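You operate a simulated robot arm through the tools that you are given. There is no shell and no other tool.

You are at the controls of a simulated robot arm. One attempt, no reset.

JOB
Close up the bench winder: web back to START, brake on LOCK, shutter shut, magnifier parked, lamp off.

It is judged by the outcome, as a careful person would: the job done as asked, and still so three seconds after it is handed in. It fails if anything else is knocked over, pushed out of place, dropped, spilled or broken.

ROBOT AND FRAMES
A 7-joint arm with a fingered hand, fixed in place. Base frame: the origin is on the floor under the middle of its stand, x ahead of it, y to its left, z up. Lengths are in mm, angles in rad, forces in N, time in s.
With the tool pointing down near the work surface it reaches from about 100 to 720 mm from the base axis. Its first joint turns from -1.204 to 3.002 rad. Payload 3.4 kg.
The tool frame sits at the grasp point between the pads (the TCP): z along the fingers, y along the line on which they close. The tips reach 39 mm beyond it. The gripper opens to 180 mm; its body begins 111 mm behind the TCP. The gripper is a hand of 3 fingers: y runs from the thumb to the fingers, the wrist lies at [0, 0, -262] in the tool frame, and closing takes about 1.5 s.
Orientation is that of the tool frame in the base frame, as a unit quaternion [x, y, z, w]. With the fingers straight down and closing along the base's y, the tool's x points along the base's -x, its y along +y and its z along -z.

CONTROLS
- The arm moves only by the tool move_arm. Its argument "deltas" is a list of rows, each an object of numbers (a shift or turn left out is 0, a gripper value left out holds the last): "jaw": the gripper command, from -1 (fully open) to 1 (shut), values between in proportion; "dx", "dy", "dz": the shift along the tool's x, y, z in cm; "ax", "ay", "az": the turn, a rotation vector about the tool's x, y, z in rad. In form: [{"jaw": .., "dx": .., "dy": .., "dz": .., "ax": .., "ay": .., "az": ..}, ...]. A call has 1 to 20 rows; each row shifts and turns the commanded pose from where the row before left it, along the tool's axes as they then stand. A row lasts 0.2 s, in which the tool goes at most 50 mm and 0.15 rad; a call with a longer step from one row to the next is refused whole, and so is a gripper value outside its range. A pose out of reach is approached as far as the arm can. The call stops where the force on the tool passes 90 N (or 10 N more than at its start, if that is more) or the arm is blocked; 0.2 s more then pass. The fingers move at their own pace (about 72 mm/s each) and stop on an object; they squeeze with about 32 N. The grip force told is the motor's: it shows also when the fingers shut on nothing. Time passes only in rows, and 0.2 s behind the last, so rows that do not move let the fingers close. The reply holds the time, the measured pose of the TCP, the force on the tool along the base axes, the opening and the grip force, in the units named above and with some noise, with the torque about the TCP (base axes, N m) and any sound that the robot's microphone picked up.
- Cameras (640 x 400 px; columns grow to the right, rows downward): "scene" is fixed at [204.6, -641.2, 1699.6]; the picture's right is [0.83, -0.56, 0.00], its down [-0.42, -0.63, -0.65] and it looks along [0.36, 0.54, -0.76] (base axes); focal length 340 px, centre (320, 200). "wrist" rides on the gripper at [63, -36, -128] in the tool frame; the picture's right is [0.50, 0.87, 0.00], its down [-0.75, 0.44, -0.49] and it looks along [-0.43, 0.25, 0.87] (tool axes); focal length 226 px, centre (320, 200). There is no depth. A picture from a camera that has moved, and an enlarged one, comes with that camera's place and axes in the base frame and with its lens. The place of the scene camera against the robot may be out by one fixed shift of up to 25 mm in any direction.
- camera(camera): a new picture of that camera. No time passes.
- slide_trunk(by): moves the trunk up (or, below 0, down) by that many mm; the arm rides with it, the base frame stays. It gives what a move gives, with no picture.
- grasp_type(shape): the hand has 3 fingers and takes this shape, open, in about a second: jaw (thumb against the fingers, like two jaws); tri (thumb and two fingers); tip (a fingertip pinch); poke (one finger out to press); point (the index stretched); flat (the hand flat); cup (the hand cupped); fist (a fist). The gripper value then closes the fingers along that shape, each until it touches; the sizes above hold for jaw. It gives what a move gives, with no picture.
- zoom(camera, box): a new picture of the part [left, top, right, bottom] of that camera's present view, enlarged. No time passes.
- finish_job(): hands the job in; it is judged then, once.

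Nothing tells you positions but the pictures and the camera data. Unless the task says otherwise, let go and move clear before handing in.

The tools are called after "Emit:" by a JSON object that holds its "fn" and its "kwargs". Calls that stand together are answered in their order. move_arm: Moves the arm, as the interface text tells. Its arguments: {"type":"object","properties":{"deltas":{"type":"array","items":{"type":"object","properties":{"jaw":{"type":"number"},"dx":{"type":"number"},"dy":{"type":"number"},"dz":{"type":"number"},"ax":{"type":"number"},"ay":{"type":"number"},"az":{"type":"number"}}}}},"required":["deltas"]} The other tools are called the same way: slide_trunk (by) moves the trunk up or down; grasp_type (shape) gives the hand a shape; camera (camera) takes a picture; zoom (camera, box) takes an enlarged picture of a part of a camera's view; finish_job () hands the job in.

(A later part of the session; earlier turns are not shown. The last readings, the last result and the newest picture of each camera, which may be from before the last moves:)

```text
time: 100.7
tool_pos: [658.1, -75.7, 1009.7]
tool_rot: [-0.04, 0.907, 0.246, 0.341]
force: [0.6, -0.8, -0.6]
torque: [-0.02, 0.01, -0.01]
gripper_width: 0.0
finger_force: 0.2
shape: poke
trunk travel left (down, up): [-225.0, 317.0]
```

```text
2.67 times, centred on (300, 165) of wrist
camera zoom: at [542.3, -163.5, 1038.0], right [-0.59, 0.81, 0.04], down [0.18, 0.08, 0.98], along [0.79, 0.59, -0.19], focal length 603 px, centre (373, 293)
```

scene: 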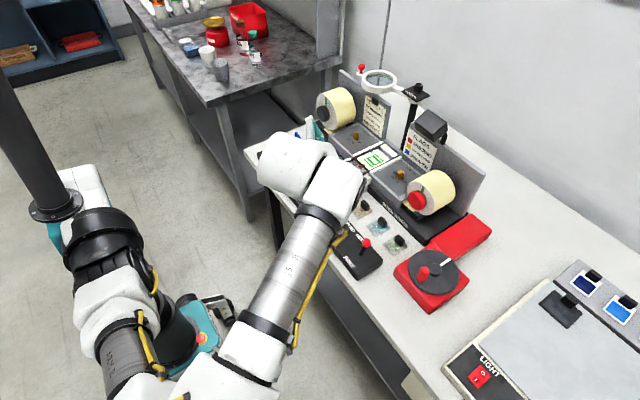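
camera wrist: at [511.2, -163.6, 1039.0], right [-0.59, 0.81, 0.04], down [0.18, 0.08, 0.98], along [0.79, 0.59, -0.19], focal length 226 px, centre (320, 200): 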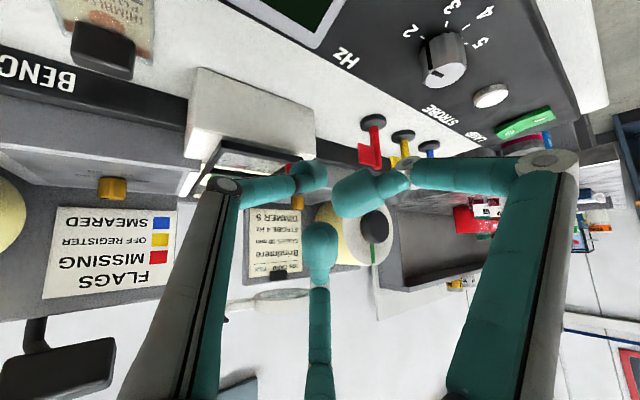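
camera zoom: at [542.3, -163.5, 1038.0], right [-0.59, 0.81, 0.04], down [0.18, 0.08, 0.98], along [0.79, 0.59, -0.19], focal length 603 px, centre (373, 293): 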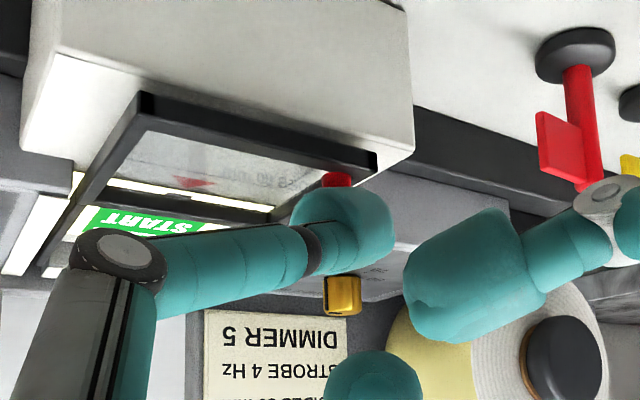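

Emit:
{"fn": "move_arm", "kwargs": {"deltas": [{"dx": -0.762, "dy": -0.238, "dz": 0.6}, {"dx": -0.762, "dy": -0.238, "dz": 0.6}]}}

Emit:
{"fn": "zoom", "kwargs": {"camera": "scene", "box": [310, 130, 410, 205]}}

Emit:
{"fn": "zoom", "kwargs": {"camera": "wrist", "box": [180, 90, 420, 240]}}

```text
time: 101.3
tool_pos: [678.4, -75.8, 1009.9]
tool_rot: [-0.038, 0.907, 0.245, 0.341]
force: [-0.4, 0.1, -0.3]
torque: [0.04, 0.0, 0.03]
gripper_width: 0.2
finger_force: 0.1
shape: poke
trunk travel left (down, up): [-225.0, 317.0]
```

```text
5.33 times, centred on (360, 168) of scene
camera zoom: at [204.6, -641.2, 1699.6], right [0.83, -0.56, 0.0], down [-0.42, -0.63, -0.65], along [0.36, 0.54, -0.76], focal length 1815 px, centre (107, 373)
```

zoom: 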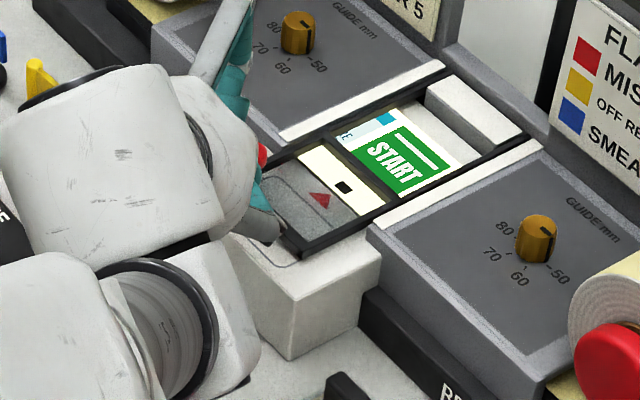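

```text
2.67 times, centred on (300, 165) of wrist
camera zoom: at [562.6, -163.5, 1038.0], right [-0.59, 0.81, 0.04], down [0.18, 0.08, 0.98], along [0.79, 0.59, -0.19], focal length 603 px, centre (373, 293)
```

zoom: 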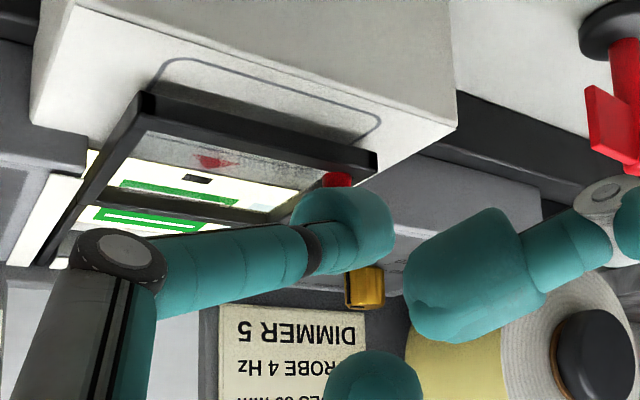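

The shutter frame is sliding freely with the thumb. I'll continue pushing.

Emit:
{"fn": "move_arm", "kwargs": {"deltas": [{"dx": -0.762, "dy": -0.238, "dz": 0.6}, {"dx": -0.762, "dy": -0.238, "dz": 0.6}, {"dx": -0.762, "dy": -0.238, "dz": 0.6}]}}

Emit:
{"fn": "zoom", "kwargs": {"camera": "scene", "box": [310, 130, 410, 205]}}

Emit:
{"fn": "zoom", "kwargs": {"camera": "wrist", "box": [180, 90, 420, 240]}}

```text
time: 102.1
tool_pos: [707.8, -77.6, 1010.3]
tool_rot: [-0.039, 0.907, 0.245, 0.341]
force: [-0.9, -0.1, -0.5]
torque: [0.03, 0.01, 0.02]
gripper_width: 0.0
finger_force: 0.2
shape: poke
trunk travel left (down, up): [-225.0, 317.0]
```

```text
5.33 times, centred on (360, 168) of scene
camera zoom: at [204.6, -641.2, 1699.6], right [0.83, -0.56, 0.0], down [-0.42, -0.63, -0.65], along [0.36, 0.54, -0.76], focal length 1815 px, centre (107, 373)
```

zoom: 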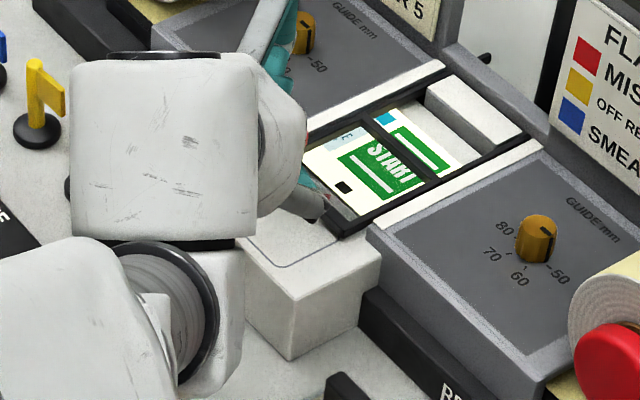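

```text
2.67 times, centred on (300, 165) of wrist
camera zoom: at [592.3, -163.1, 1037.9], right [-0.59, 0.81, 0.04], down [0.18, 0.08, 0.98], along [0.79, 0.59, -0.19], focal length 603 px, centre (373, 293)
```

zoom: 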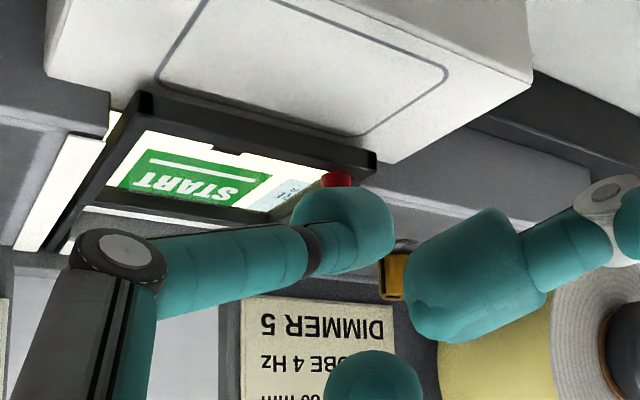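

Emit:
{"fn": "move_arm", "kwargs": {"deltas": [{"dx": -0.762, "dy": -0.238, "dz": 0.6}, {"dx": -0.762, "dy": -0.238, "dz": 0.6}]}}

Emit:
{"fn": "zoom", "kwargs": {"camera": "scene", "box": [310, 130, 410, 205]}}

Emit:
{"fn": "zoom", "kwargs": {"camera": "wrist", "box": [180, 90, 420, 240]}}

```text
time: 102.7
tool_pos: [728.0, -77.4, 1010.9]
tool_rot: [-0.039, 0.907, 0.246, 0.34]
force: [-0.6, 1.3, 0.4]
torque: [-0.03, -0.01, 0.03]
gripper_width: 0.0
finger_force: 0.1
shape: poke
trunk travel left (down, up): [-225.0, 317.0]
```

```text
5.33 times, centred on (360, 168) of scene
camera zoom: at [204.6, -641.2, 1699.6], right [0.83, -0.56, 0.0], down [-0.42, -0.63, -0.65], along [0.36, 0.54, -0.76], focal length 1815 px, centre (107, 373)
```

zoom: 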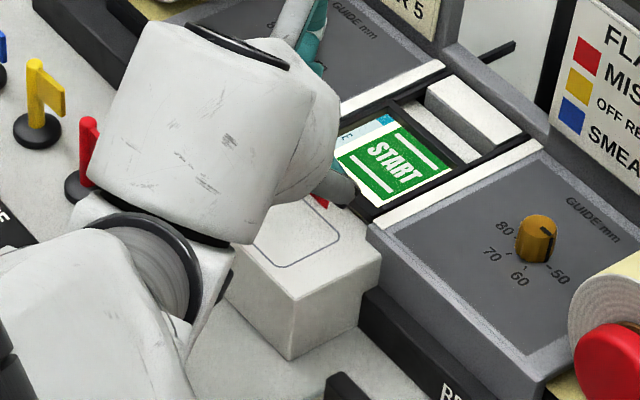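

```text
2.67 times, centred on (300, 165) of wrist
camera zoom: at [612.6, -163.3, 1038.0], right [-0.59, 0.81, 0.05], down [0.18, 0.08, 0.98], along [0.79, 0.59, -0.19], focal length 603 px, centre (373, 293)
```

zoom: 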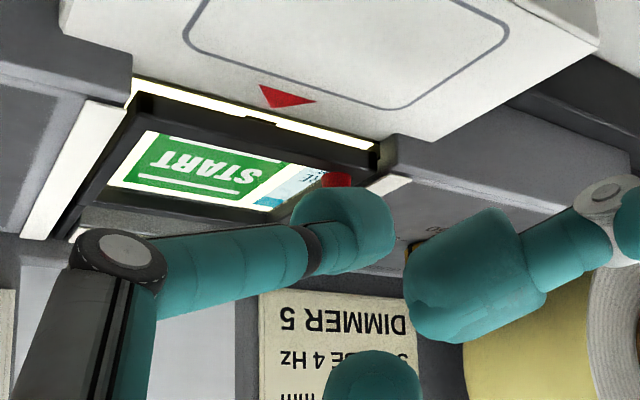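

The frame is now mostly over the window. I'll keep pushing in small steps until it meets its end stop.

Emit:
{"fn": "move_arm", "kwargs": {"deltas": [{"dx": -0.457, "dy": -0.143, "dz": 0.36}]}}

Emit:
{"fn": "zoom", "kwargs": {"camera": "scene", "box": [330, 130, 410, 190]}}

Emit:
{"fn": "zoom", "kwargs": {"camera": "wrist", "box": [180, 90, 420, 240]}}

```text
time: 103.1
tool_pos: [734.4, -76.9, 1010.4]
tool_rot: [-0.039, 0.907, 0.246, 0.34]
force: [0.2, 0.2, -0.8]
torque: [0.0, 0.03, 0.02]
gripper_width: 0.1
finger_force: 0.1
shape: poke
trunk travel left (down, up): [-225.0, 317.0]
```

```text
6.67 times, centred on (370, 160) of scene
camera zoom: at [204.6, -641.2, 1699.6], right [0.83, -0.56, 0.0], down [-0.42, -0.63, -0.65], along [0.36, 0.54, -0.76], focal length 2269 px, centre (-13, 467)
```

zoom: 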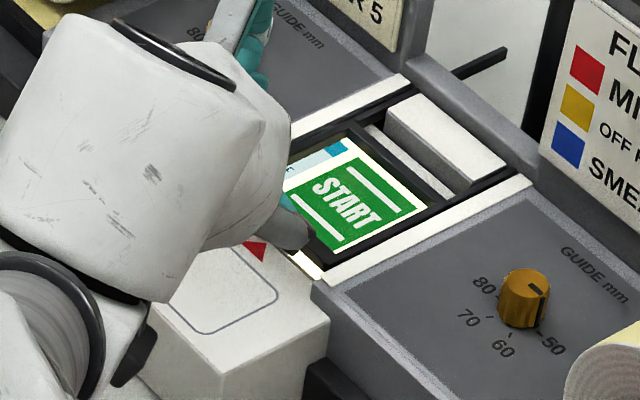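

```text
2.67 times, centred on (300, 165) of wrist
camera zoom: at [618.6, -163.3, 1038.0], right [-0.59, 0.81, 0.04], down [0.18, 0.08, 0.98], along [0.79, 0.59, -0.19], focal length 603 px, centre (373, 293)
```

zoom: 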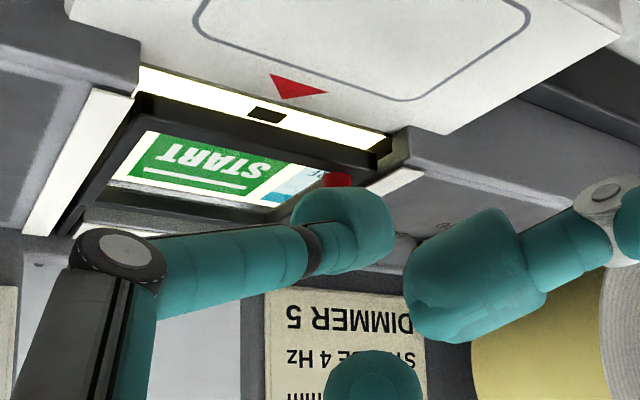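

Emit:
{"fn": "move_arm", "kwargs": {"deltas": [{"dx": -0.381, "dy": -0.119, "dz": 0.3}, {"dx": 0}]}}

Emit:
{"fn": "zoom", "kwargs": {"camera": "scene", "box": [330, 130, 410, 190]}}

```text
time: 103.7
tool_pos: [737.4, -76.8, 1010.4]
tool_rot: [-0.039, 0.907, 0.246, 0.341]
force: [-1.0, -0.3, -0.4]
torque: [-0.01, 0.0, -0.03]
gripper_width: 0.2
finger_force: 0.0
shape: poke
trunk travel left (down, up): [-225.0, 317.0]
```

```text
6.67 times, centred on (370, 160) of scene
camera zoom: at [204.6, -641.2, 1699.6], right [0.83, -0.56, 0.0], down [-0.42, -0.63, -0.65], along [0.36, 0.54, -0.76], focal length 2269 px, centre (-13, 467)
```

zoom: 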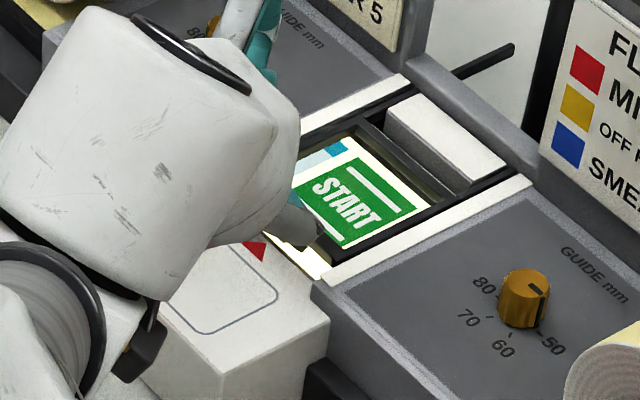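

Emit:
{"fn": "move_arm", "kwargs": {"deltas": [{"dx": -0.457, "dy": -0.143, "dz": 0.36}, {"dx": 0}]}}

Emit:
{"fn": "zoom", "kwargs": {"camera": "scene", "box": [330, 130, 410, 190]}}

Emit:
{"fn": "zoom", "kwargs": {"camera": "wrist", "box": [180, 90, 420, 240]}}

```text
time: 104.3
tool_pos: [745.1, -75.7, 1011.1]
tool_rot: [-0.039, 0.906, 0.245, 0.341]
force: [0.8, 0.1, -0.2]
torque: [-0.01, 0.01, -0.01]
gripper_width: 0.0
finger_force: 0.0
shape: poke
trunk travel left (down, up): [-225.0, 317.0]
```

```text
6.67 times, centred on (370, 160) of scene
camera zoom: at [204.6, -641.2, 1699.6], right [0.83, -0.56, 0.0], down [-0.42, -0.63, -0.65], along [0.36, 0.54, -0.76], focal length 2269 px, centre (-13, 467)
```

zoom: 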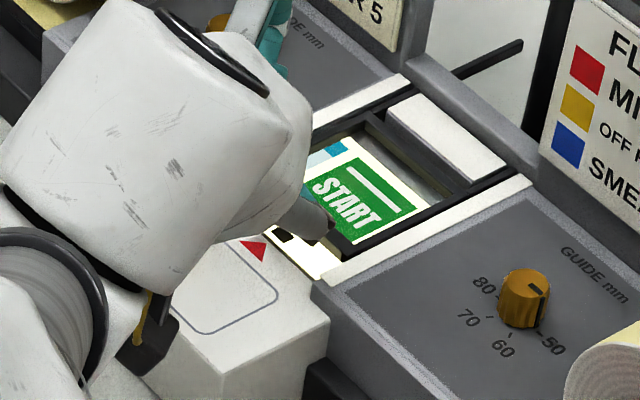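

```text
2.67 times, centred on (300, 165) of wrist
camera zoom: at [629.2, -163.5, 1038.1], right [-0.59, 0.81, 0.04], down [0.18, 0.08, 0.98], along [0.79, 0.59, -0.19], focal length 603 px, centre (373, 293)
```

zoom: 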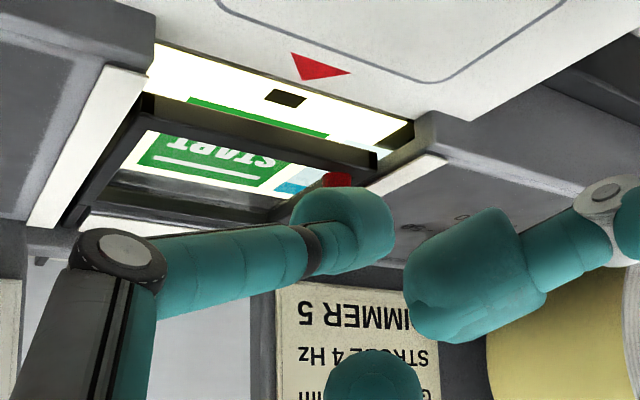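

Emit:
{"fn": "move_arm", "kwargs": {"deltas": [{"dx": -0.381, "dy": -0.119, "dz": 0.3}, {"dx": 0}]}}

Emit:
{"fn": "zoom", "kwargs": {"camera": "scene", "box": [330, 130, 410, 190]}}

```text
time: 104.9
tool_pos: [748.4, -75.3, 1009.7]
tool_rot: [-0.039, 0.907, 0.245, 0.341]
force: [0.5, 1.4, -0.2]
torque: [0.0, 0.03, 0.0]
gripper_width: 0.0
finger_force: 0.0
shape: poke
trunk travel left (down, up): [-225.0, 317.0]
```

```text
6.67 times, centred on (370, 160) of scene
camera zoom: at [204.6, -641.2, 1699.6], right [0.83, -0.56, 0.0], down [-0.42, -0.63, -0.65], along [0.36, 0.54, -0.76], focal length 2269 px, centre (-13, 467)
```

zoom: 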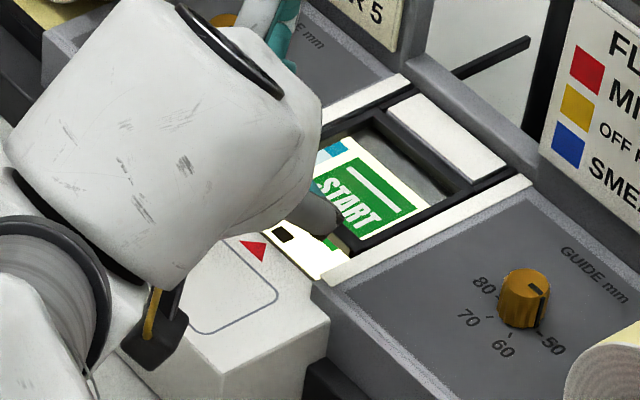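

The frame still slides without resistance. I'll look at it from the wrist view and continue carefully to find the end of travel.

Emit:
{"fn": "move_arm", "kwargs": {"deltas": [{"dx": -0.457, "dy": -0.143, "dz": 0.36}, {"dx": 0}]}}

Emit:
{"fn": "zoom", "kwargs": {"camera": "scene", "box": [330, 130, 410, 190]}}

Emit:
{"fn": "zoom", "kwargs": {"camera": "wrist", "box": [180, 90, 420, 240]}}

```text
time: 105.5
tool_pos: [754.0, -74.5, 1014.0]
tool_rot: [-0.04, 0.906, 0.246, 0.342]
force: [-5.2, 2.8, 6.1]
torque: [0.16, -0.01, 0.19]
gripper_width: 0.1
finger_force: 0.0
shape: poke
trunk travel left (down, up): [-225.0, 317.0]
```

```text
6.67 times, centred on (370, 160) of scene
camera zoom: at [204.6, -641.2, 1699.6], right [0.83, -0.56, 0.0], down [-0.42, -0.63, -0.65], along [0.36, 0.54, -0.76], focal length 2269 px, centre (-13, 467)
```

zoom: 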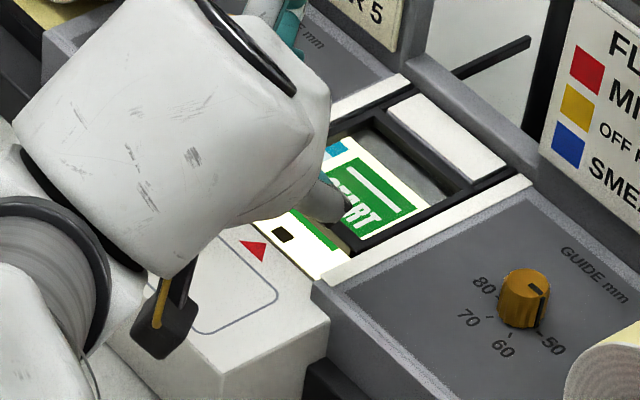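

```text
2.67 times, centred on (300, 165) of wrist
camera zoom: at [639.4, -162.3, 1040.8], right [-0.59, 0.81, 0.04], down [0.17, 0.07, 0.98], along [0.79, 0.59, -0.18], focal length 603 px, centre (373, 293)
```

zoom: 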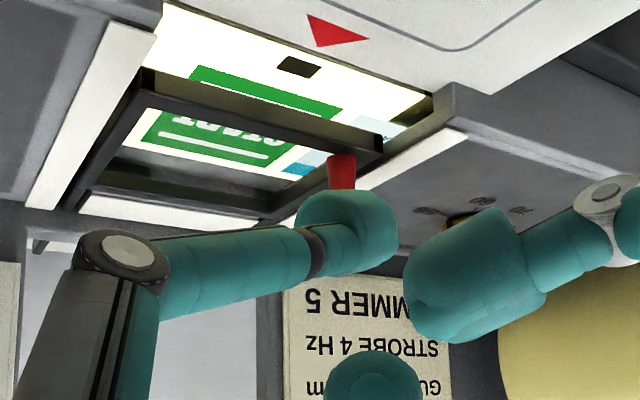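

There's some resistance now, and the thumb rode up slightly. I'll back off and lift to see where the shutter has ended up.

Emit:
{"fn": "move_arm", "kwargs": {"deltas": [{"dx": 0.762, "dy": 0.238, "dz": -0.6}, {"dx": 1.5, "dy": 0.476, "dz": -1.2}, {"dx": 1.5, "dy": 0.476, "dz": -1.2}, {"dx": -1.92, "dy": 1.25, "dz": -1.94}, {"dx": -1.92, "dy": 1.25, "dz": -1.94}, {"dx": 1.5, "dy": 0.476, "dz": -1.2}, {"dx": 1.5, "dy": 0.476, "dz": -1.2}, {"dx": 1.5, "dy": 0.476, "dz": -1.2}, {"dx": 1.5, "dy": 0.476, "dz": -1.2}, {"dx": 0}]}}

Emit:
{"fn": "camera", "kwargs": {"camera": "wrist"}}

Emit:
{"fn": "zoom", "kwargs": {"camera": "scene", "box": [330, 130, 410, 190]}}

Emit:
{"fn": "camera", "kwargs": {"camera": "scene"}}

```text
time: 107.7
tool_pos: [626.4, -77.5, 1071.1]
tool_rot: [-0.038, 0.907, 0.245, 0.34]
force: [0.1, 0.5, -0.2]
torque: [-0.01, -0.01, -0.01]
gripper_width: 0.0
finger_force: 0.0
shape: poke
trunk travel left (down, up): [-225.0, 317.0]
```

```text
taken
camera wrist: at [511.3, -164.5, 1098.9], right [-0.59, 0.81, 0.04], down [0.18, 0.08, 0.98], along [0.79, 0.59, -0.19], focal length 226 px, centre (320, 200)
```

wrist: 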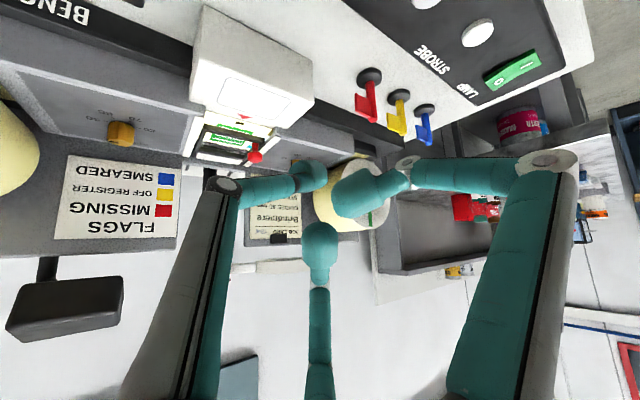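

```text
6.67 times, centred on (370, 160) of scene
camera zoom: at [204.6, -641.2, 1699.6], right [0.83, -0.56, 0.0], down [-0.42, -0.63, -0.65], along [0.36, 0.54, -0.76], focal length 2269 px, centre (-13, 467)
```

zoom: 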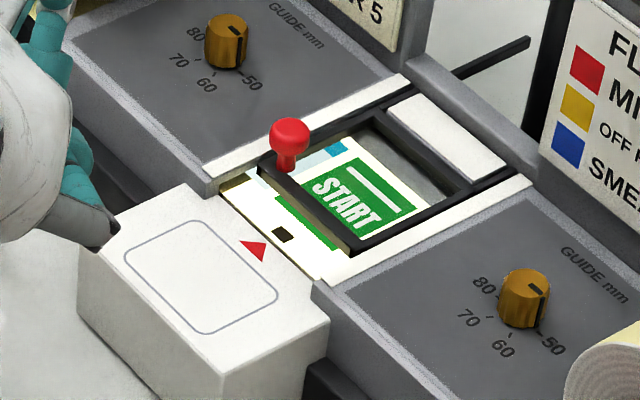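

```text
taken
```

scene: 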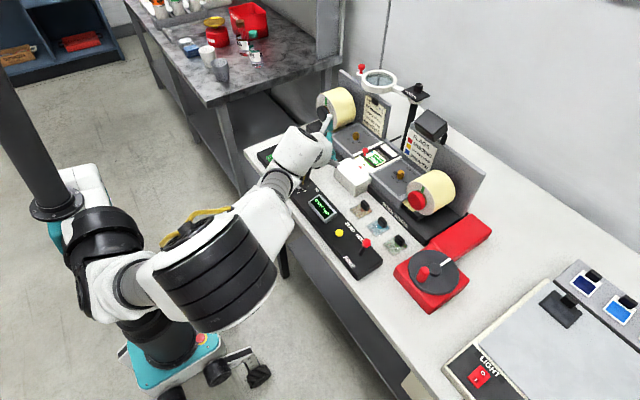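

The shutter is now up near the back block, leaving a strip at the front. I need to confirm whether that is its real end stop, so I'll push on the knob again with the fingertip a bit lower.

Emit:
{"fn": "move_arm", "kwargs": {"deltas": [{"dx": -1.6, "dy": -1.14, "dz": 2.45}, {"dx": -1.6, "dy": -1.14, "dz": 2.45}, {"dx": -1.6, "dy": -1.14, "dz": 2.45}, {"dx": 1.59, "dy": -1.46, "dz": 2.6}, {"dx": 0}]}}

Emit:
{"fn": "zoom", "kwargs": {"camera": "wrist", "box": [180, 90, 420, 240]}}

Emit:
{"fn": "zoom", "kwargs": {"camera": "scene", "box": [330, 130, 410, 190]}}

```text
time: 108.9
tool_pos: [720.9, -75.0, 1009.2]
tool_rot: [-0.04, 0.906, 0.246, 0.342]
force: [0.3, 0.1, 0.0]
torque: [0.04, 0.01, 0.02]
gripper_width: 0.0
finger_force: 0.1
shape: poke
trunk travel left (down, up): [-225.0, 317.0]
```

```text
2.67 times, centred on (300, 165) of wrist
camera zoom: at [606.2, -162.7, 1036.2], right [-0.59, 0.81, 0.04], down [0.18, 0.08, 0.98], along [0.79, 0.59, -0.19], focal length 603 px, centre (373, 293)
```

zoom: 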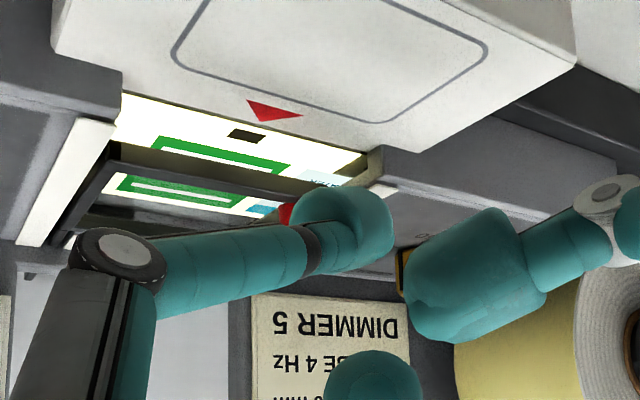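

```text
6.67 times, centred on (370, 160) of scene
camera zoom: at [204.6, -641.2, 1699.6], right [0.83, -0.56, 0.0], down [-0.42, -0.63, -0.65], along [0.36, 0.54, -0.76], focal length 2269 px, centre (-13, 467)
```

zoom: 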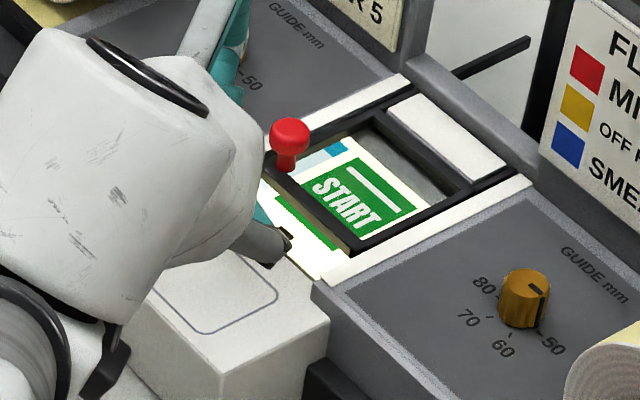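

Emit:
{"fn": "move_arm", "kwargs": {"deltas": [{"dx": -0.457, "dy": -0.143, "dz": 0.36}, {"dx": -0.457, "dy": -0.143, "dz": 0.36}, {"dx": -0.457, "dy": -0.143, "dz": 0.36}, {"dx": 0}]}}

Emit:
{"fn": "zoom", "kwargs": {"camera": "scene", "box": [330, 130, 410, 190]}}

```text
time: 109.9
tool_pos: [740.3, -75.9, 1007.0]
tool_rot: [-0.039, 0.907, 0.246, 0.341]
force: [-0.1, 0.4, 0.0]
torque: [0.0, -0.01, 0.01]
gripper_width: 0.0
finger_force: 0.1
shape: poke
trunk travel left (down, up): [-225.0, 317.0]
```

```text
6.67 times, centred on (370, 160) of scene
camera zoom: at [204.6, -641.2, 1699.6], right [0.83, -0.56, 0.0], down [-0.42, -0.63, -0.65], along [0.36, 0.54, -0.76], focal length 2269 px, centre (-13, 467)
```

zoom: 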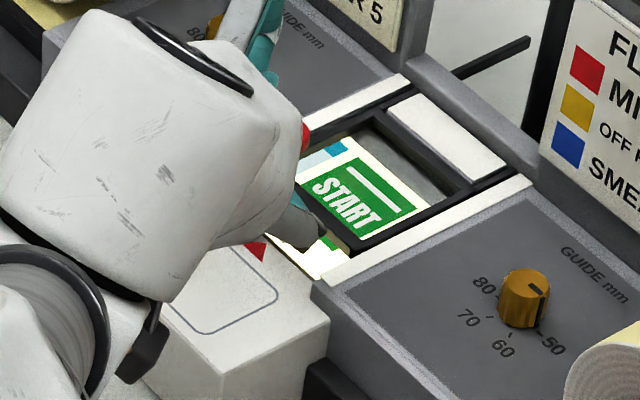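

Emit:
{"fn": "move_arm", "kwargs": {"deltas": [{"dx": -0.381, "dy": -0.119, "dz": 0.3}, {"dx": -0.381, "dy": -0.119, "dz": 0.3}, {"dx": 0}]}}

Emit:
{"fn": "zoom", "kwargs": {"camera": "scene", "box": [330, 130, 410, 190]}}

Emit:
{"fn": "zoom", "kwargs": {"camera": "wrist", "box": [180, 90, 420, 240]}}

```text
time: 110.7
tool_pos: [750.2, -73.6, 1009.8]
tool_rot: [-0.04, 0.906, 0.246, 0.341]
force: [-2.9, 1.3, -1.4]
torque: [0.01, 0.12, 0.04]
gripper_width: 0.0
finger_force: 0.1
shape: poke
trunk travel left (down, up): [-225.0, 317.0]
```

```text
6.67 times, centred on (370, 160) of scene
camera zoom: at [204.6, -641.2, 1699.6], right [0.83, -0.56, 0.0], down [-0.42, -0.63, -0.65], along [0.36, 0.54, -0.76], focal length 2269 px, centre (-13, 467)
```

zoom: 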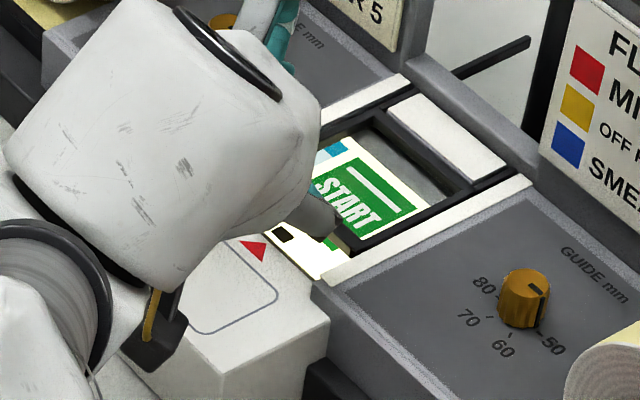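

```text
2.67 times, centred on (300, 165) of wrist
camera zoom: at [635.0, -162.0, 1035.6], right [-0.59, 0.81, 0.04], down [0.18, 0.08, 0.98], along [0.79, 0.59, -0.19], focal length 603 px, centre (373, 293)
```

zoom: 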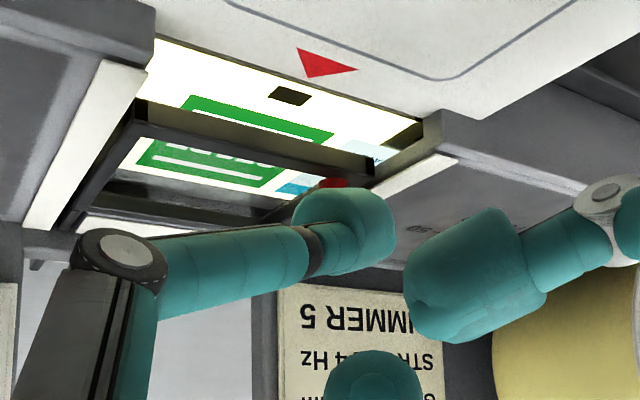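

Emit:
{"fn": "move_arm", "kwargs": {"deltas": [{"dx": -0.305, "dy": -0.095, "dz": 0.24}, {"dx": 0}]}}

Emit:
{"fn": "zoom", "kwargs": {"camera": "scene", "box": [330, 130, 410, 190]}}

```text
time: 111.3
tool_pos: [751.0, -74.2, 1007.5]
tool_rot: [-0.04, 0.906, 0.247, 0.341]
force: [-20.7, 1.2, -0.3]
torque: [0.03, 0.45, 0.31]
gripper_width: 0.0
finger_force: 0.0
shape: poke
trunk travel left (down, up): [-225.0, 317.0]
```

```text
6.67 times, centred on (370, 160) of scene
camera zoom: at [204.6, -641.2, 1699.6], right [0.83, -0.56, 0.0], down [-0.42, -0.63, -0.65], along [0.36, 0.54, -0.76], focal length 2269 px, centre (-13, 467)
```

zoom: 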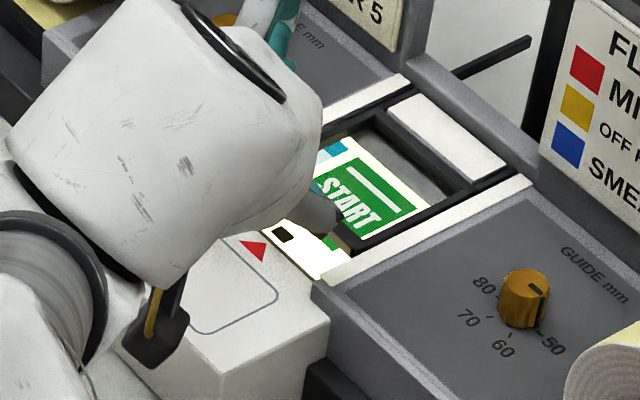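

Now there's a firm stop at 20 N, so the shutter is at the end of its travel. I'll retract, then look closely at the LAMP rocker.

Emit:
{"fn": "move_arm", "kwargs": {"deltas": [{"dx": 0.762, "dy": 0.238, "dz": -0.6}, {"dx": 1.5, "dy": 0.476, "dz": -1.2}, {"dx": 1.5, "dy": 0.476, "dz": -1.2}, {"dx": -1.92, "dy": 1.25, "dz": -1.94}, {"dx": -1.92, "dy": 1.25, "dz": -1.94}, {"dx": 1.5, "dy": 0.476, "dz": -1.2}, {"dx": 1.5, "dy": 0.476, "dz": -1.2}, {"dx": 1.5, "dy": 0.476, "dz": -1.2}, {"dx": 1.5, "dy": 0.476, "dz": -1.2}, {"dx": 1.5, "dy": 0.476, "dz": -1.2}, {"dx": 0}]}}

Emit:
{"fn": "camera", "kwargs": {"camera": "wrist"}}

Emit:
{"fn": "zoom", "kwargs": {"camera": "scene", "box": [330, 130, 410, 190]}}

Emit:
{"fn": "zoom", "kwargs": {"camera": "scene", "box": [250, 130, 330, 190]}}

```text
time: 113.7
tool_pos: [605.3, -77.1, 1068.5]
tool_rot: [-0.039, 0.907, 0.247, 0.34]
force: [0.6, 0.4, -0.6]
torque: [0.0, 0.0, 0.0]
gripper_width: 0.1
finger_force: 0.1
shape: poke
trunk travel left (down, up): [-225.0, 317.0]
```

```text
taken
camera wrist: at [490.2, -163.9, 1095.8], right [-0.59, 0.81, 0.05], down [0.18, 0.08, 0.98], along [0.79, 0.59, -0.19], focal length 226 px, centre (320, 200)
```

wrist: 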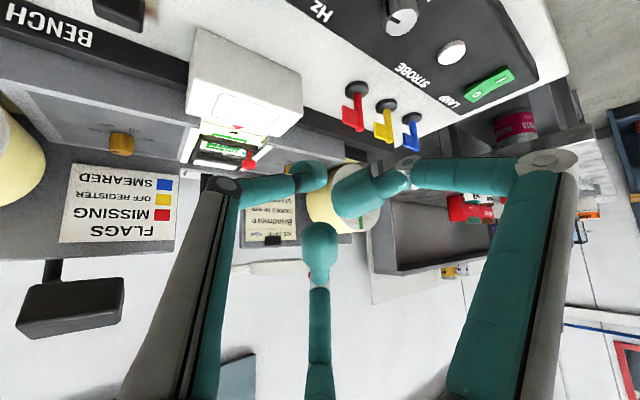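

```text
6.67 times, centred on (370, 160) of scene
camera zoom: at [204.6, -641.2, 1699.6], right [0.83, -0.56, 0.0], down [-0.42, -0.63, -0.65], along [0.36, 0.54, -0.76], focal length 2269 px, centre (-13, 467)
```

zoom: 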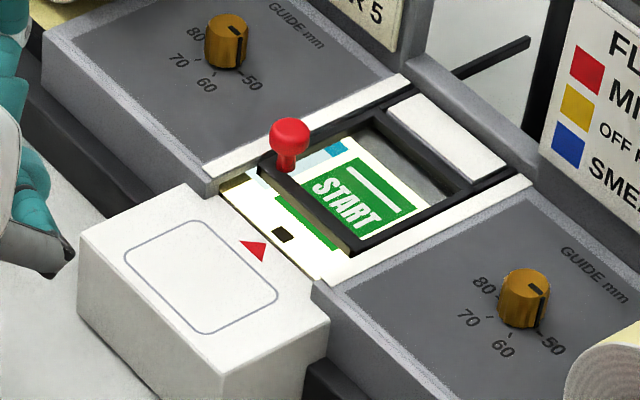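

```text
6.67 times, centred on (290, 160) of scene
camera zoom: at [204.6, -641.2, 1699.6], right [0.83, -0.56, 0.0], down [-0.42, -0.63, -0.65], along [0.36, 0.54, -0.76], focal length 2269 px, centre (520, 467)
```

zoom: 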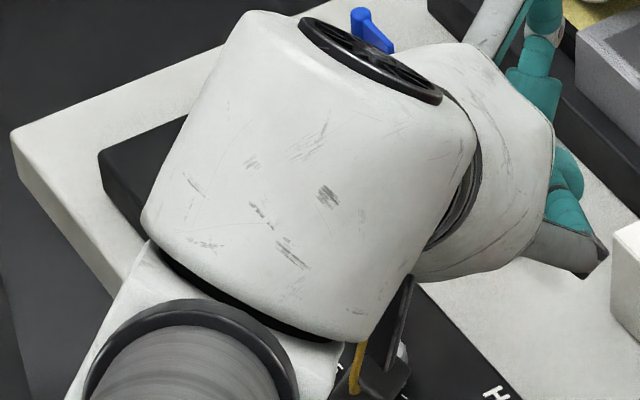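

The shutter is at its stop. I'll zoom on the lamp rocker in the wrist view.

Emit:
{"fn": "zoom", "kwargs": {"camera": "wrist", "box": [400, 20, 560, 130]}}

Emit:
{"fn": "camera", "kwargs": {"camera": "scene"}}

```text
3.64 times, centred on (480, 75) of wrist
camera zoom: at [490.2, -163.9, 1095.8], right [-0.59, 0.81, 0.05], down [0.18, 0.08, 0.98], along [0.79, 0.59, -0.19], focal length 822 px, centre (-262, 654)
```

zoom: 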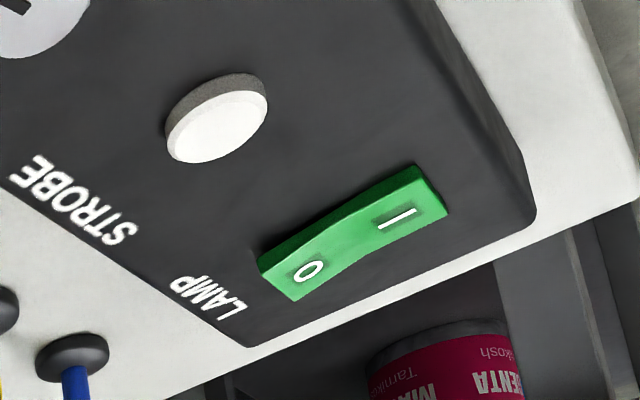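

```text
taken
```

scene: 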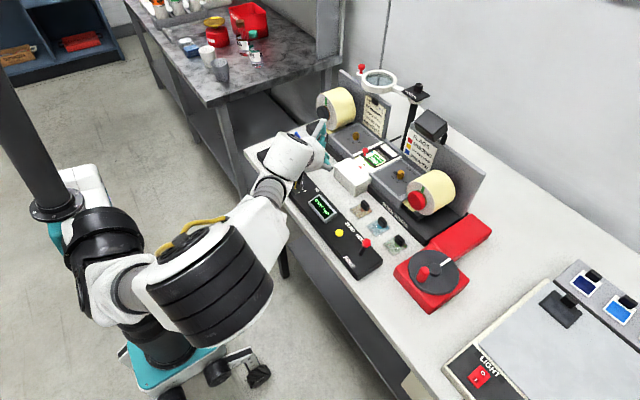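

The rocker's I (front) side is pressed and the O (back) side is raised at about (568, 127, 936), so I need to press O. I'll yaw the hand further left and move above it.

Emit:
{"fn": "move_arm", "kwargs": {"deltas": [{"ax": -0.0818, "ay": 0.0534, "az": -0.0825}, {"ax": -0.0818, "ay": 0.0534, "az": -0.0825}, {"ax": -0.0818, "ay": 0.0534, "az": -0.0825}, {"dx": 0.51, "dy": 3.02, "dz": 2.4}, {"dx": 0.51, "dy": 3.02, "dz": 2.4}, {"dx": 0.51, "dy": 3.02, "dz": 2.4}, {"dx": 0.51, "dy": 3.02, "dz": 2.4}, {"dx": 0.51, "dy": 3.02, "dz": 2.4}, {"dx": 0}]}}

Emit:
{"fn": "camera", "kwargs": {"camera": "wrist"}}

Emit:
{"fn": "camera", "kwargs": {"camera": "scene"}}

```text
time: 115.7
tool_pos: [547.8, 109.2, 1040.9]
tool_rot: [-0.212, 0.882, 0.306, 0.288]
force: [0.0, -0.2, 0.4]
torque: [0.0, 0.01, -0.01]
gripper_width: 0.0
finger_force: 0.0
shape: poke
trunk travel left (down, up): [-225.0, 317.0]
```

```text
taken
camera wrist: at [473.8, -15.3, 1067.3], right [-0.85, 0.53, 0.04], down [0.13, 0.14, 0.98], along [0.51, 0.84, -0.19], focal length 226 px, centre (320, 200)
```

wrist: 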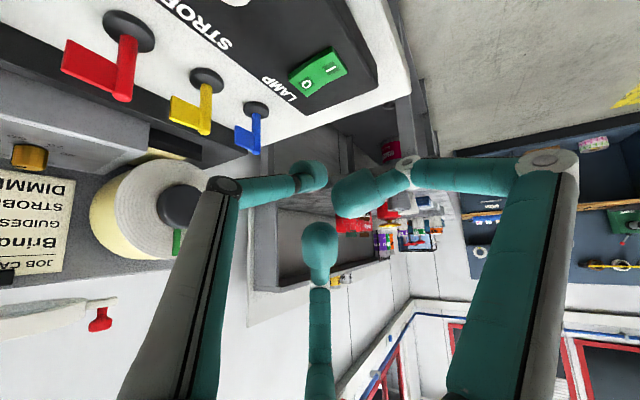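

```text
taken
```

scene: 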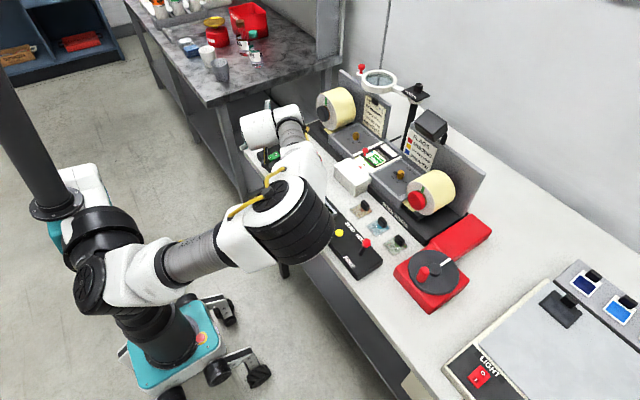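

Reachable, and the rocker is clearly visible. I'll descend to just above the O side and check the alignment.

Emit:
{"fn": "move_arm", "kwargs": {"deltas": [{"dx": 1.6, "dy": -1.29, "dz": 1.9}, {"dx": 1.6, "dy": -1.29, "dz": 1.9}, {"dx": 0}]}}

Emit:
{"fn": "camera", "kwargs": {"camera": "wrist"}}

Emit:
{"fn": "zoom", "kwargs": {"camera": "wrist", "box": [230, 80, 390, 200]}}

Emit:
{"fn": "zoom", "kwargs": {"camera": "scene", "box": [230, 100, 330, 180]}}

```text
time: 116.5
tool_pos: [552.8, 110.0, 982.6]
tool_rot: [-0.212, 0.882, 0.307, 0.288]
force: [0.1, 0.1, 1.4]
torque: [0.0, 0.01, 0.01]
gripper_width: 0.0
finger_force: 0.0
shape: poke
trunk travel left (down, up): [-225.0, 317.0]
```

```text
taken
camera wrist: at [478.9, -15.7, 1010.4], right [-0.85, 0.53, 0.04], down [0.14, 0.14, 0.98], along [0.51, 0.84, -0.19], focal length 226 px, centre (320, 200)
```

wrist: 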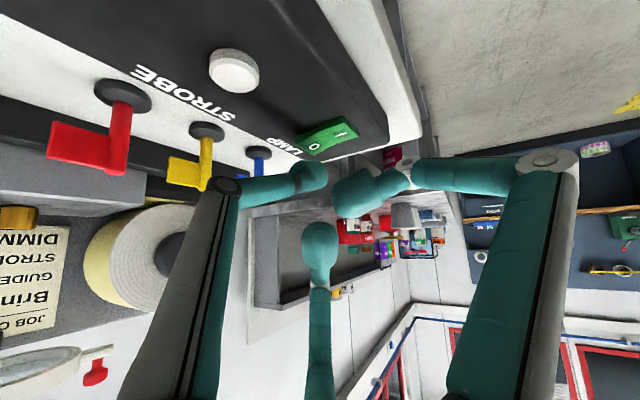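

```text
3.33 times, centred on (310, 140) of wrist
camera zoom: at [478.9, -15.7, 1010.4], right [-0.85, 0.53, 0.04], down [0.14, 0.14, 0.98], along [0.51, 0.84, -0.19], focal length 754 px, centre (353, 400)
```

zoom: 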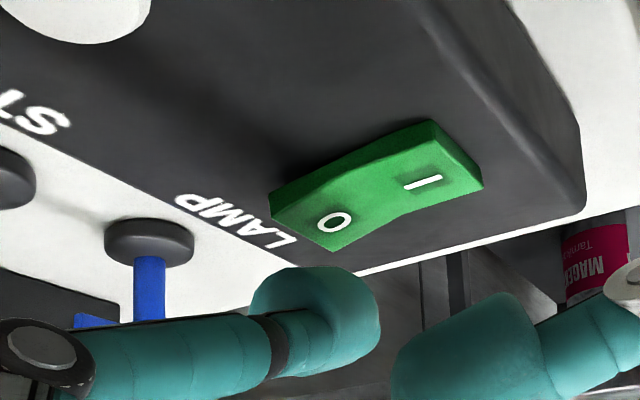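

```text
5.00 times, centred on (280, 140) of scene
camera zoom: at [204.6, -641.2, 1699.6], right [0.83, -0.56, 0.0], down [-0.42, -0.63, -0.65], along [0.36, 0.54, -0.76], focal length 1702 px, centre (520, 500)
```

zoom: 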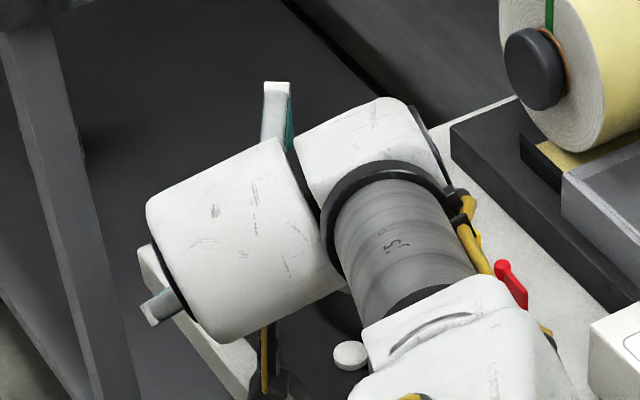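

The tip is just above the O side. I'll shift 4 mm toward the pad centre and press down in small steps.

Emit:
{"fn": "move_arm", "kwargs": {"deltas": [{"dx": 0.71, "dy": 0.07, "dz": 0.43}, {"dx": 0.19, "dy": -0.125, "dz": 0.194}]}}

Emit:
{"fn": "zoom", "kwargs": {"camera": "wrist", "box": [230, 80, 390, 200]}}

Emit:
{"fn": "zoom", "kwargs": {"camera": "scene", "box": [330, 130, 410, 190]}}

```text
time: 117.1
tool_pos: [549.6, 110.4, 972.3]
tool_rot: [-0.211, 0.882, 0.307, 0.288]
force: [-0.3, -0.1, 0.5]
torque: [0.0, -0.02, 0.01]
gripper_width: 0.0
finger_force: 0.1
shape: poke
trunk travel left (down, up): [-225.0, 317.0]
```

```text
3.33 times, centred on (310, 140) of wrist
camera zoom: at [475.4, -13.5, 1000.1], right [-0.85, 0.53, 0.05], down [0.14, 0.14, 0.98], along [0.51, 0.84, -0.19], focal length 754 px, centre (353, 400)
```

zoom: 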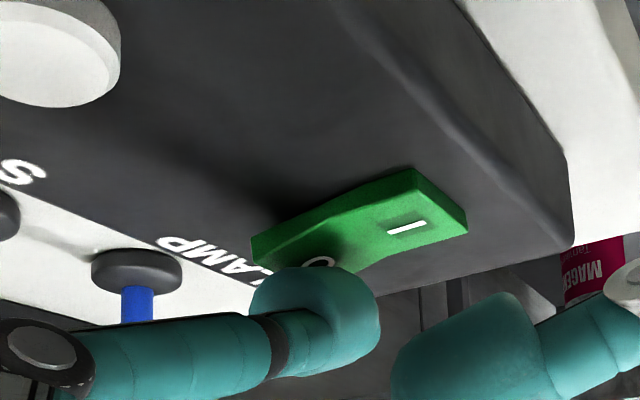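

```text
6.67 times, centred on (370, 160) of scene
camera zoom: at [204.6, -641.2, 1699.6], right [0.83, -0.56, 0.0], down [-0.42, -0.63, -0.65], along [0.36, 0.54, -0.76], focal length 2269 px, centre (-13, 467)
```

zoom: 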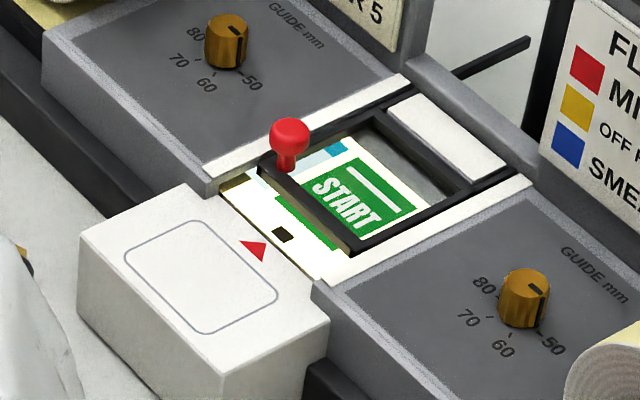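

Emit:
{"fn": "move_arm", "kwargs": {"deltas": [{"dx": 0.19, "dy": -0.125, "dz": 0.194}, {"dx": 0.19, "dy": -0.125, "dz": 0.194}]}}

Emit:
{"fn": "zoom", "kwargs": {"camera": "wrist", "box": [230, 80, 390, 200]}}

Emit:
{"fn": "zoom", "kwargs": {"camera": "scene", "box": [330, 130, 410, 190]}}

```text
time: 117.7
tool_pos: [549.4, 111.1, 966.7]
tool_rot: [-0.211, 0.882, 0.308, 0.287]
force: [-0.7, 0.4, -0.2]
torque: [0.03, 0.0, 0.01]
gripper_width: 0.0
finger_force: 0.0
shape: poke
trunk travel left (down, up): [-225.0, 317.0]
```

```text
3.33 times, centred on (310, 140) of wrist
camera zoom: at [475.7, -13.8, 994.5], right [-0.85, 0.53, 0.04], down [0.14, 0.14, 0.98], along [0.51, 0.84, -0.19], focal length 754 px, centre (353, 400)
```

zoom: 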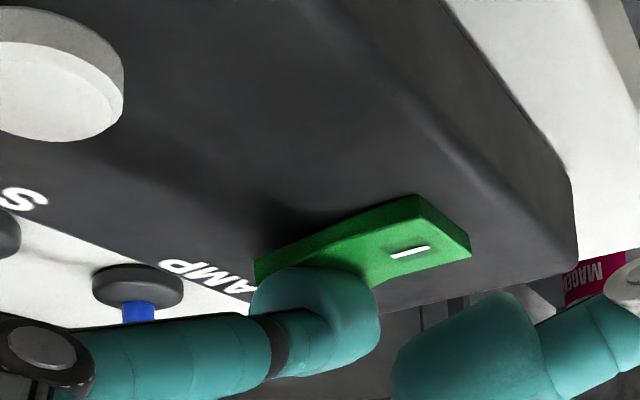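

```text
6.67 times, centred on (370, 160) of scene
camera zoom: at [204.6, -641.2, 1699.6], right [0.83, -0.56, 0.0], down [-0.42, -0.63, -0.65], along [0.36, 0.54, -0.76], focal length 2269 px, centre (-13, 467)
```

zoom: 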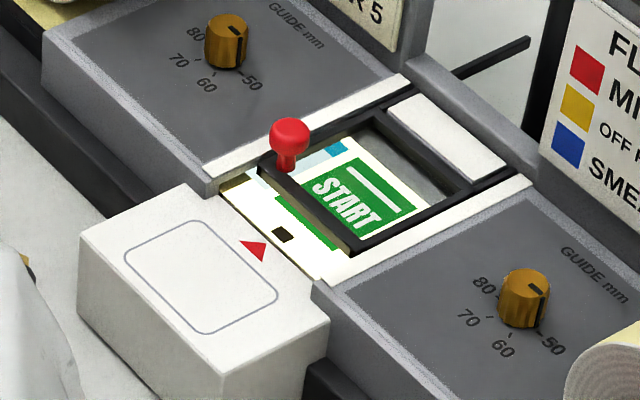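

Emit:
{"fn": "move_arm", "kwargs": {"deltas": [{"dx": 0.19, "dy": -0.125, "dz": 0.194}, {"dx": 0}]}}

Emit:
{"fn": "zoom", "kwargs": {"camera": "scene", "box": [330, 130, 410, 190]}}

Emit:
{"fn": "zoom", "kwargs": {"camera": "wrist", "box": [230, 80, 390, 200]}}

```text
time: 118.3
tool_pos: [549.2, 111.0, 964.8]
tool_rot: [-0.211, 0.882, 0.307, 0.289]
force: [0.2, 0.7, 3.0]
torque: [0.08, -0.04, -0.03]
gripper_width: 0.2
finger_force: 0.0
shape: poke
trunk travel left (down, up): [-225.0, 317.0]
```

```text
6.67 times, centred on (370, 160) of scene
camera zoom: at [204.6, -641.2, 1699.6], right [0.83, -0.56, 0.0], down [-0.42, -0.63, -0.65], along [0.36, 0.54, -0.76], focal length 2269 px, centre (-13, 467)
```

zoom: 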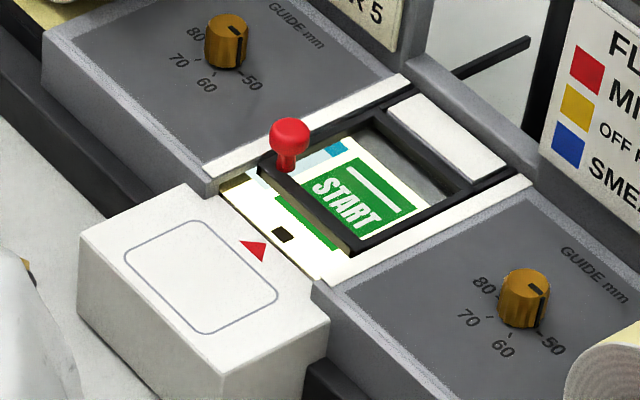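

```text
3.33 times, centred on (310, 140) of wrist
camera zoom: at [475.6, -13.9, 992.1], right [-0.85, 0.53, 0.04], down [0.14, 0.14, 0.98], along [0.51, 0.84, -0.19], focal length 754 px, centre (353, 400)
```

zoom: 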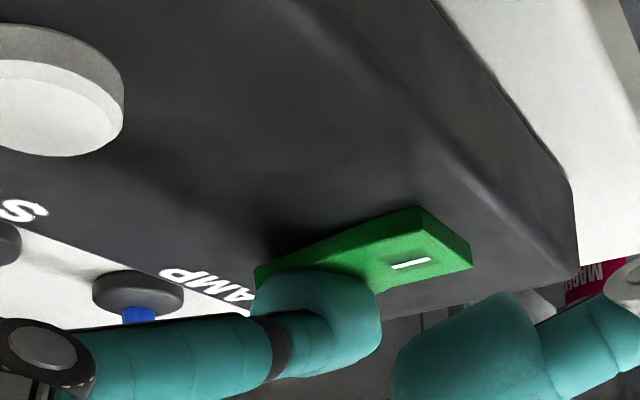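

Contact, at 3 N. I'll continue pressing.

Emit:
{"fn": "move_arm", "kwargs": {"deltas": [{"dx": 0.127, "dy": -0.084, "dz": 0.129}, {"dx": 0.127, "dy": -0.084, "dz": 0.129}, {"dx": 0}]}}

Emit:
{"fn": "zoom", "kwargs": {"camera": "scene", "box": [330, 130, 410, 190]}}

Emit:
{"fn": "zoom", "kwargs": {"camera": "wrist", "box": [230, 80, 390, 200]}}

```text
time: 119.1
tool_pos: [549.8, 110.5, 962.4]
tool_rot: [-0.211, 0.881, 0.308, 0.29]
force: [5.0, -1.3, 16.6]
torque: [0.36, -0.34, -0.19]
gripper_width: 0.1
finger_force: 0.1
shape: poke
trunk travel left (down, up): [-225.0, 317.0]
heard: click
```

```text
6.67 times, centred on (370, 160) of scene
camera zoom: at [204.6, -641.2, 1699.6], right [0.83, -0.56, 0.0], down [-0.42, -0.63, -0.65], along [0.36, 0.54, -0.76], focal length 2269 px, centre (-13, 467)
```

zoom: 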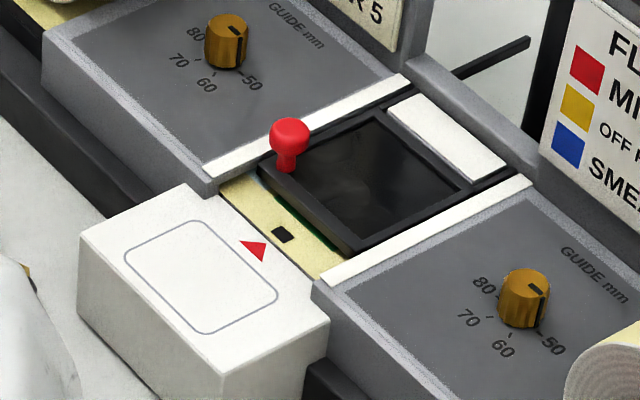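

```text
3.33 times, centred on (310, 140) of wrist
camera zoom: at [475.6, -14.3, 989.3], right [-0.85, 0.53, 0.04], down [0.13, 0.13, 0.98], along [0.51, 0.84, -0.18], focal length 754 px, centre (353, 400)
```

zoom: 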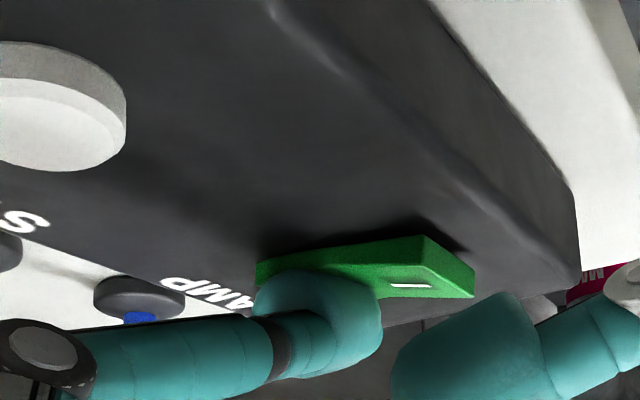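

Click: the lamp is off and the window is dark. I'll lift straight up and retract to a safe place, then check everything.

Emit:
{"fn": "move_arm", "kwargs": {"deltas": [{"dx": -0.96, "dy": 0.63, "dz": -0.97}, {"dx": -1.92, "dy": 1.25, "dz": -1.94}, {"dx": -1.92, "dy": 1.25, "dz": -1.94}, {"dx": -1.92, "dy": 1.25, "dz": -1.94}, {"dz": -3.5}, {"dz": -3.5}, {"dz": -3.5}, {"dx": -1.0, "dy": -2.0, "dz": -3.0}, {"dx": -1.0, "dy": -2.0, "dz": -3.0}, {"dx": 0}]}}

Emit:
{"fn": "camera", "kwargs": {"camera": "wrist"}}

Emit:
{"fn": "camera", "kwargs": {"camera": "scene"}}

```text
time: 121.3
tool_pos: [524.9, -25.2, 1166.1]
tool_rot: [-0.212, 0.882, 0.308, 0.286]
force: [-0.3, 0.8, -0.3]
torque: [0.03, -0.01, 0.03]
gripper_width: 0.3
finger_force: 0.0
shape: poke
trunk travel left (down, up): [-225.0, 317.0]
```

```text
taken
camera wrist: at [450.6, -148.9, 1194.5], right [-0.85, 0.53, 0.05], down [0.14, 0.14, 0.98], along [0.51, 0.84, -0.19], focal length 226 px, centre (320, 200)
```

wrist: 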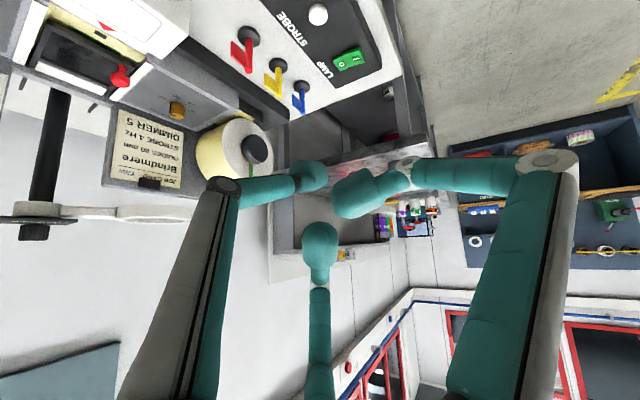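

```text
taken
```

scene: 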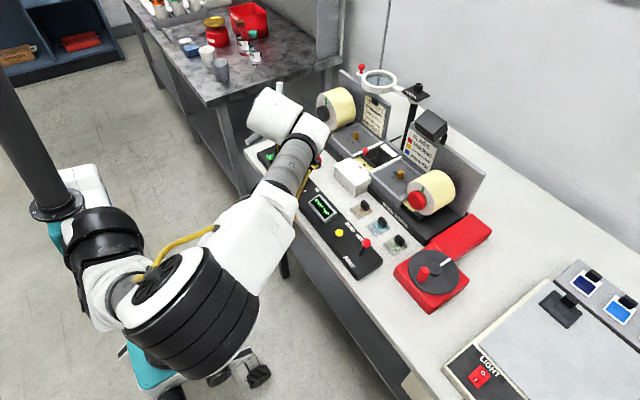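

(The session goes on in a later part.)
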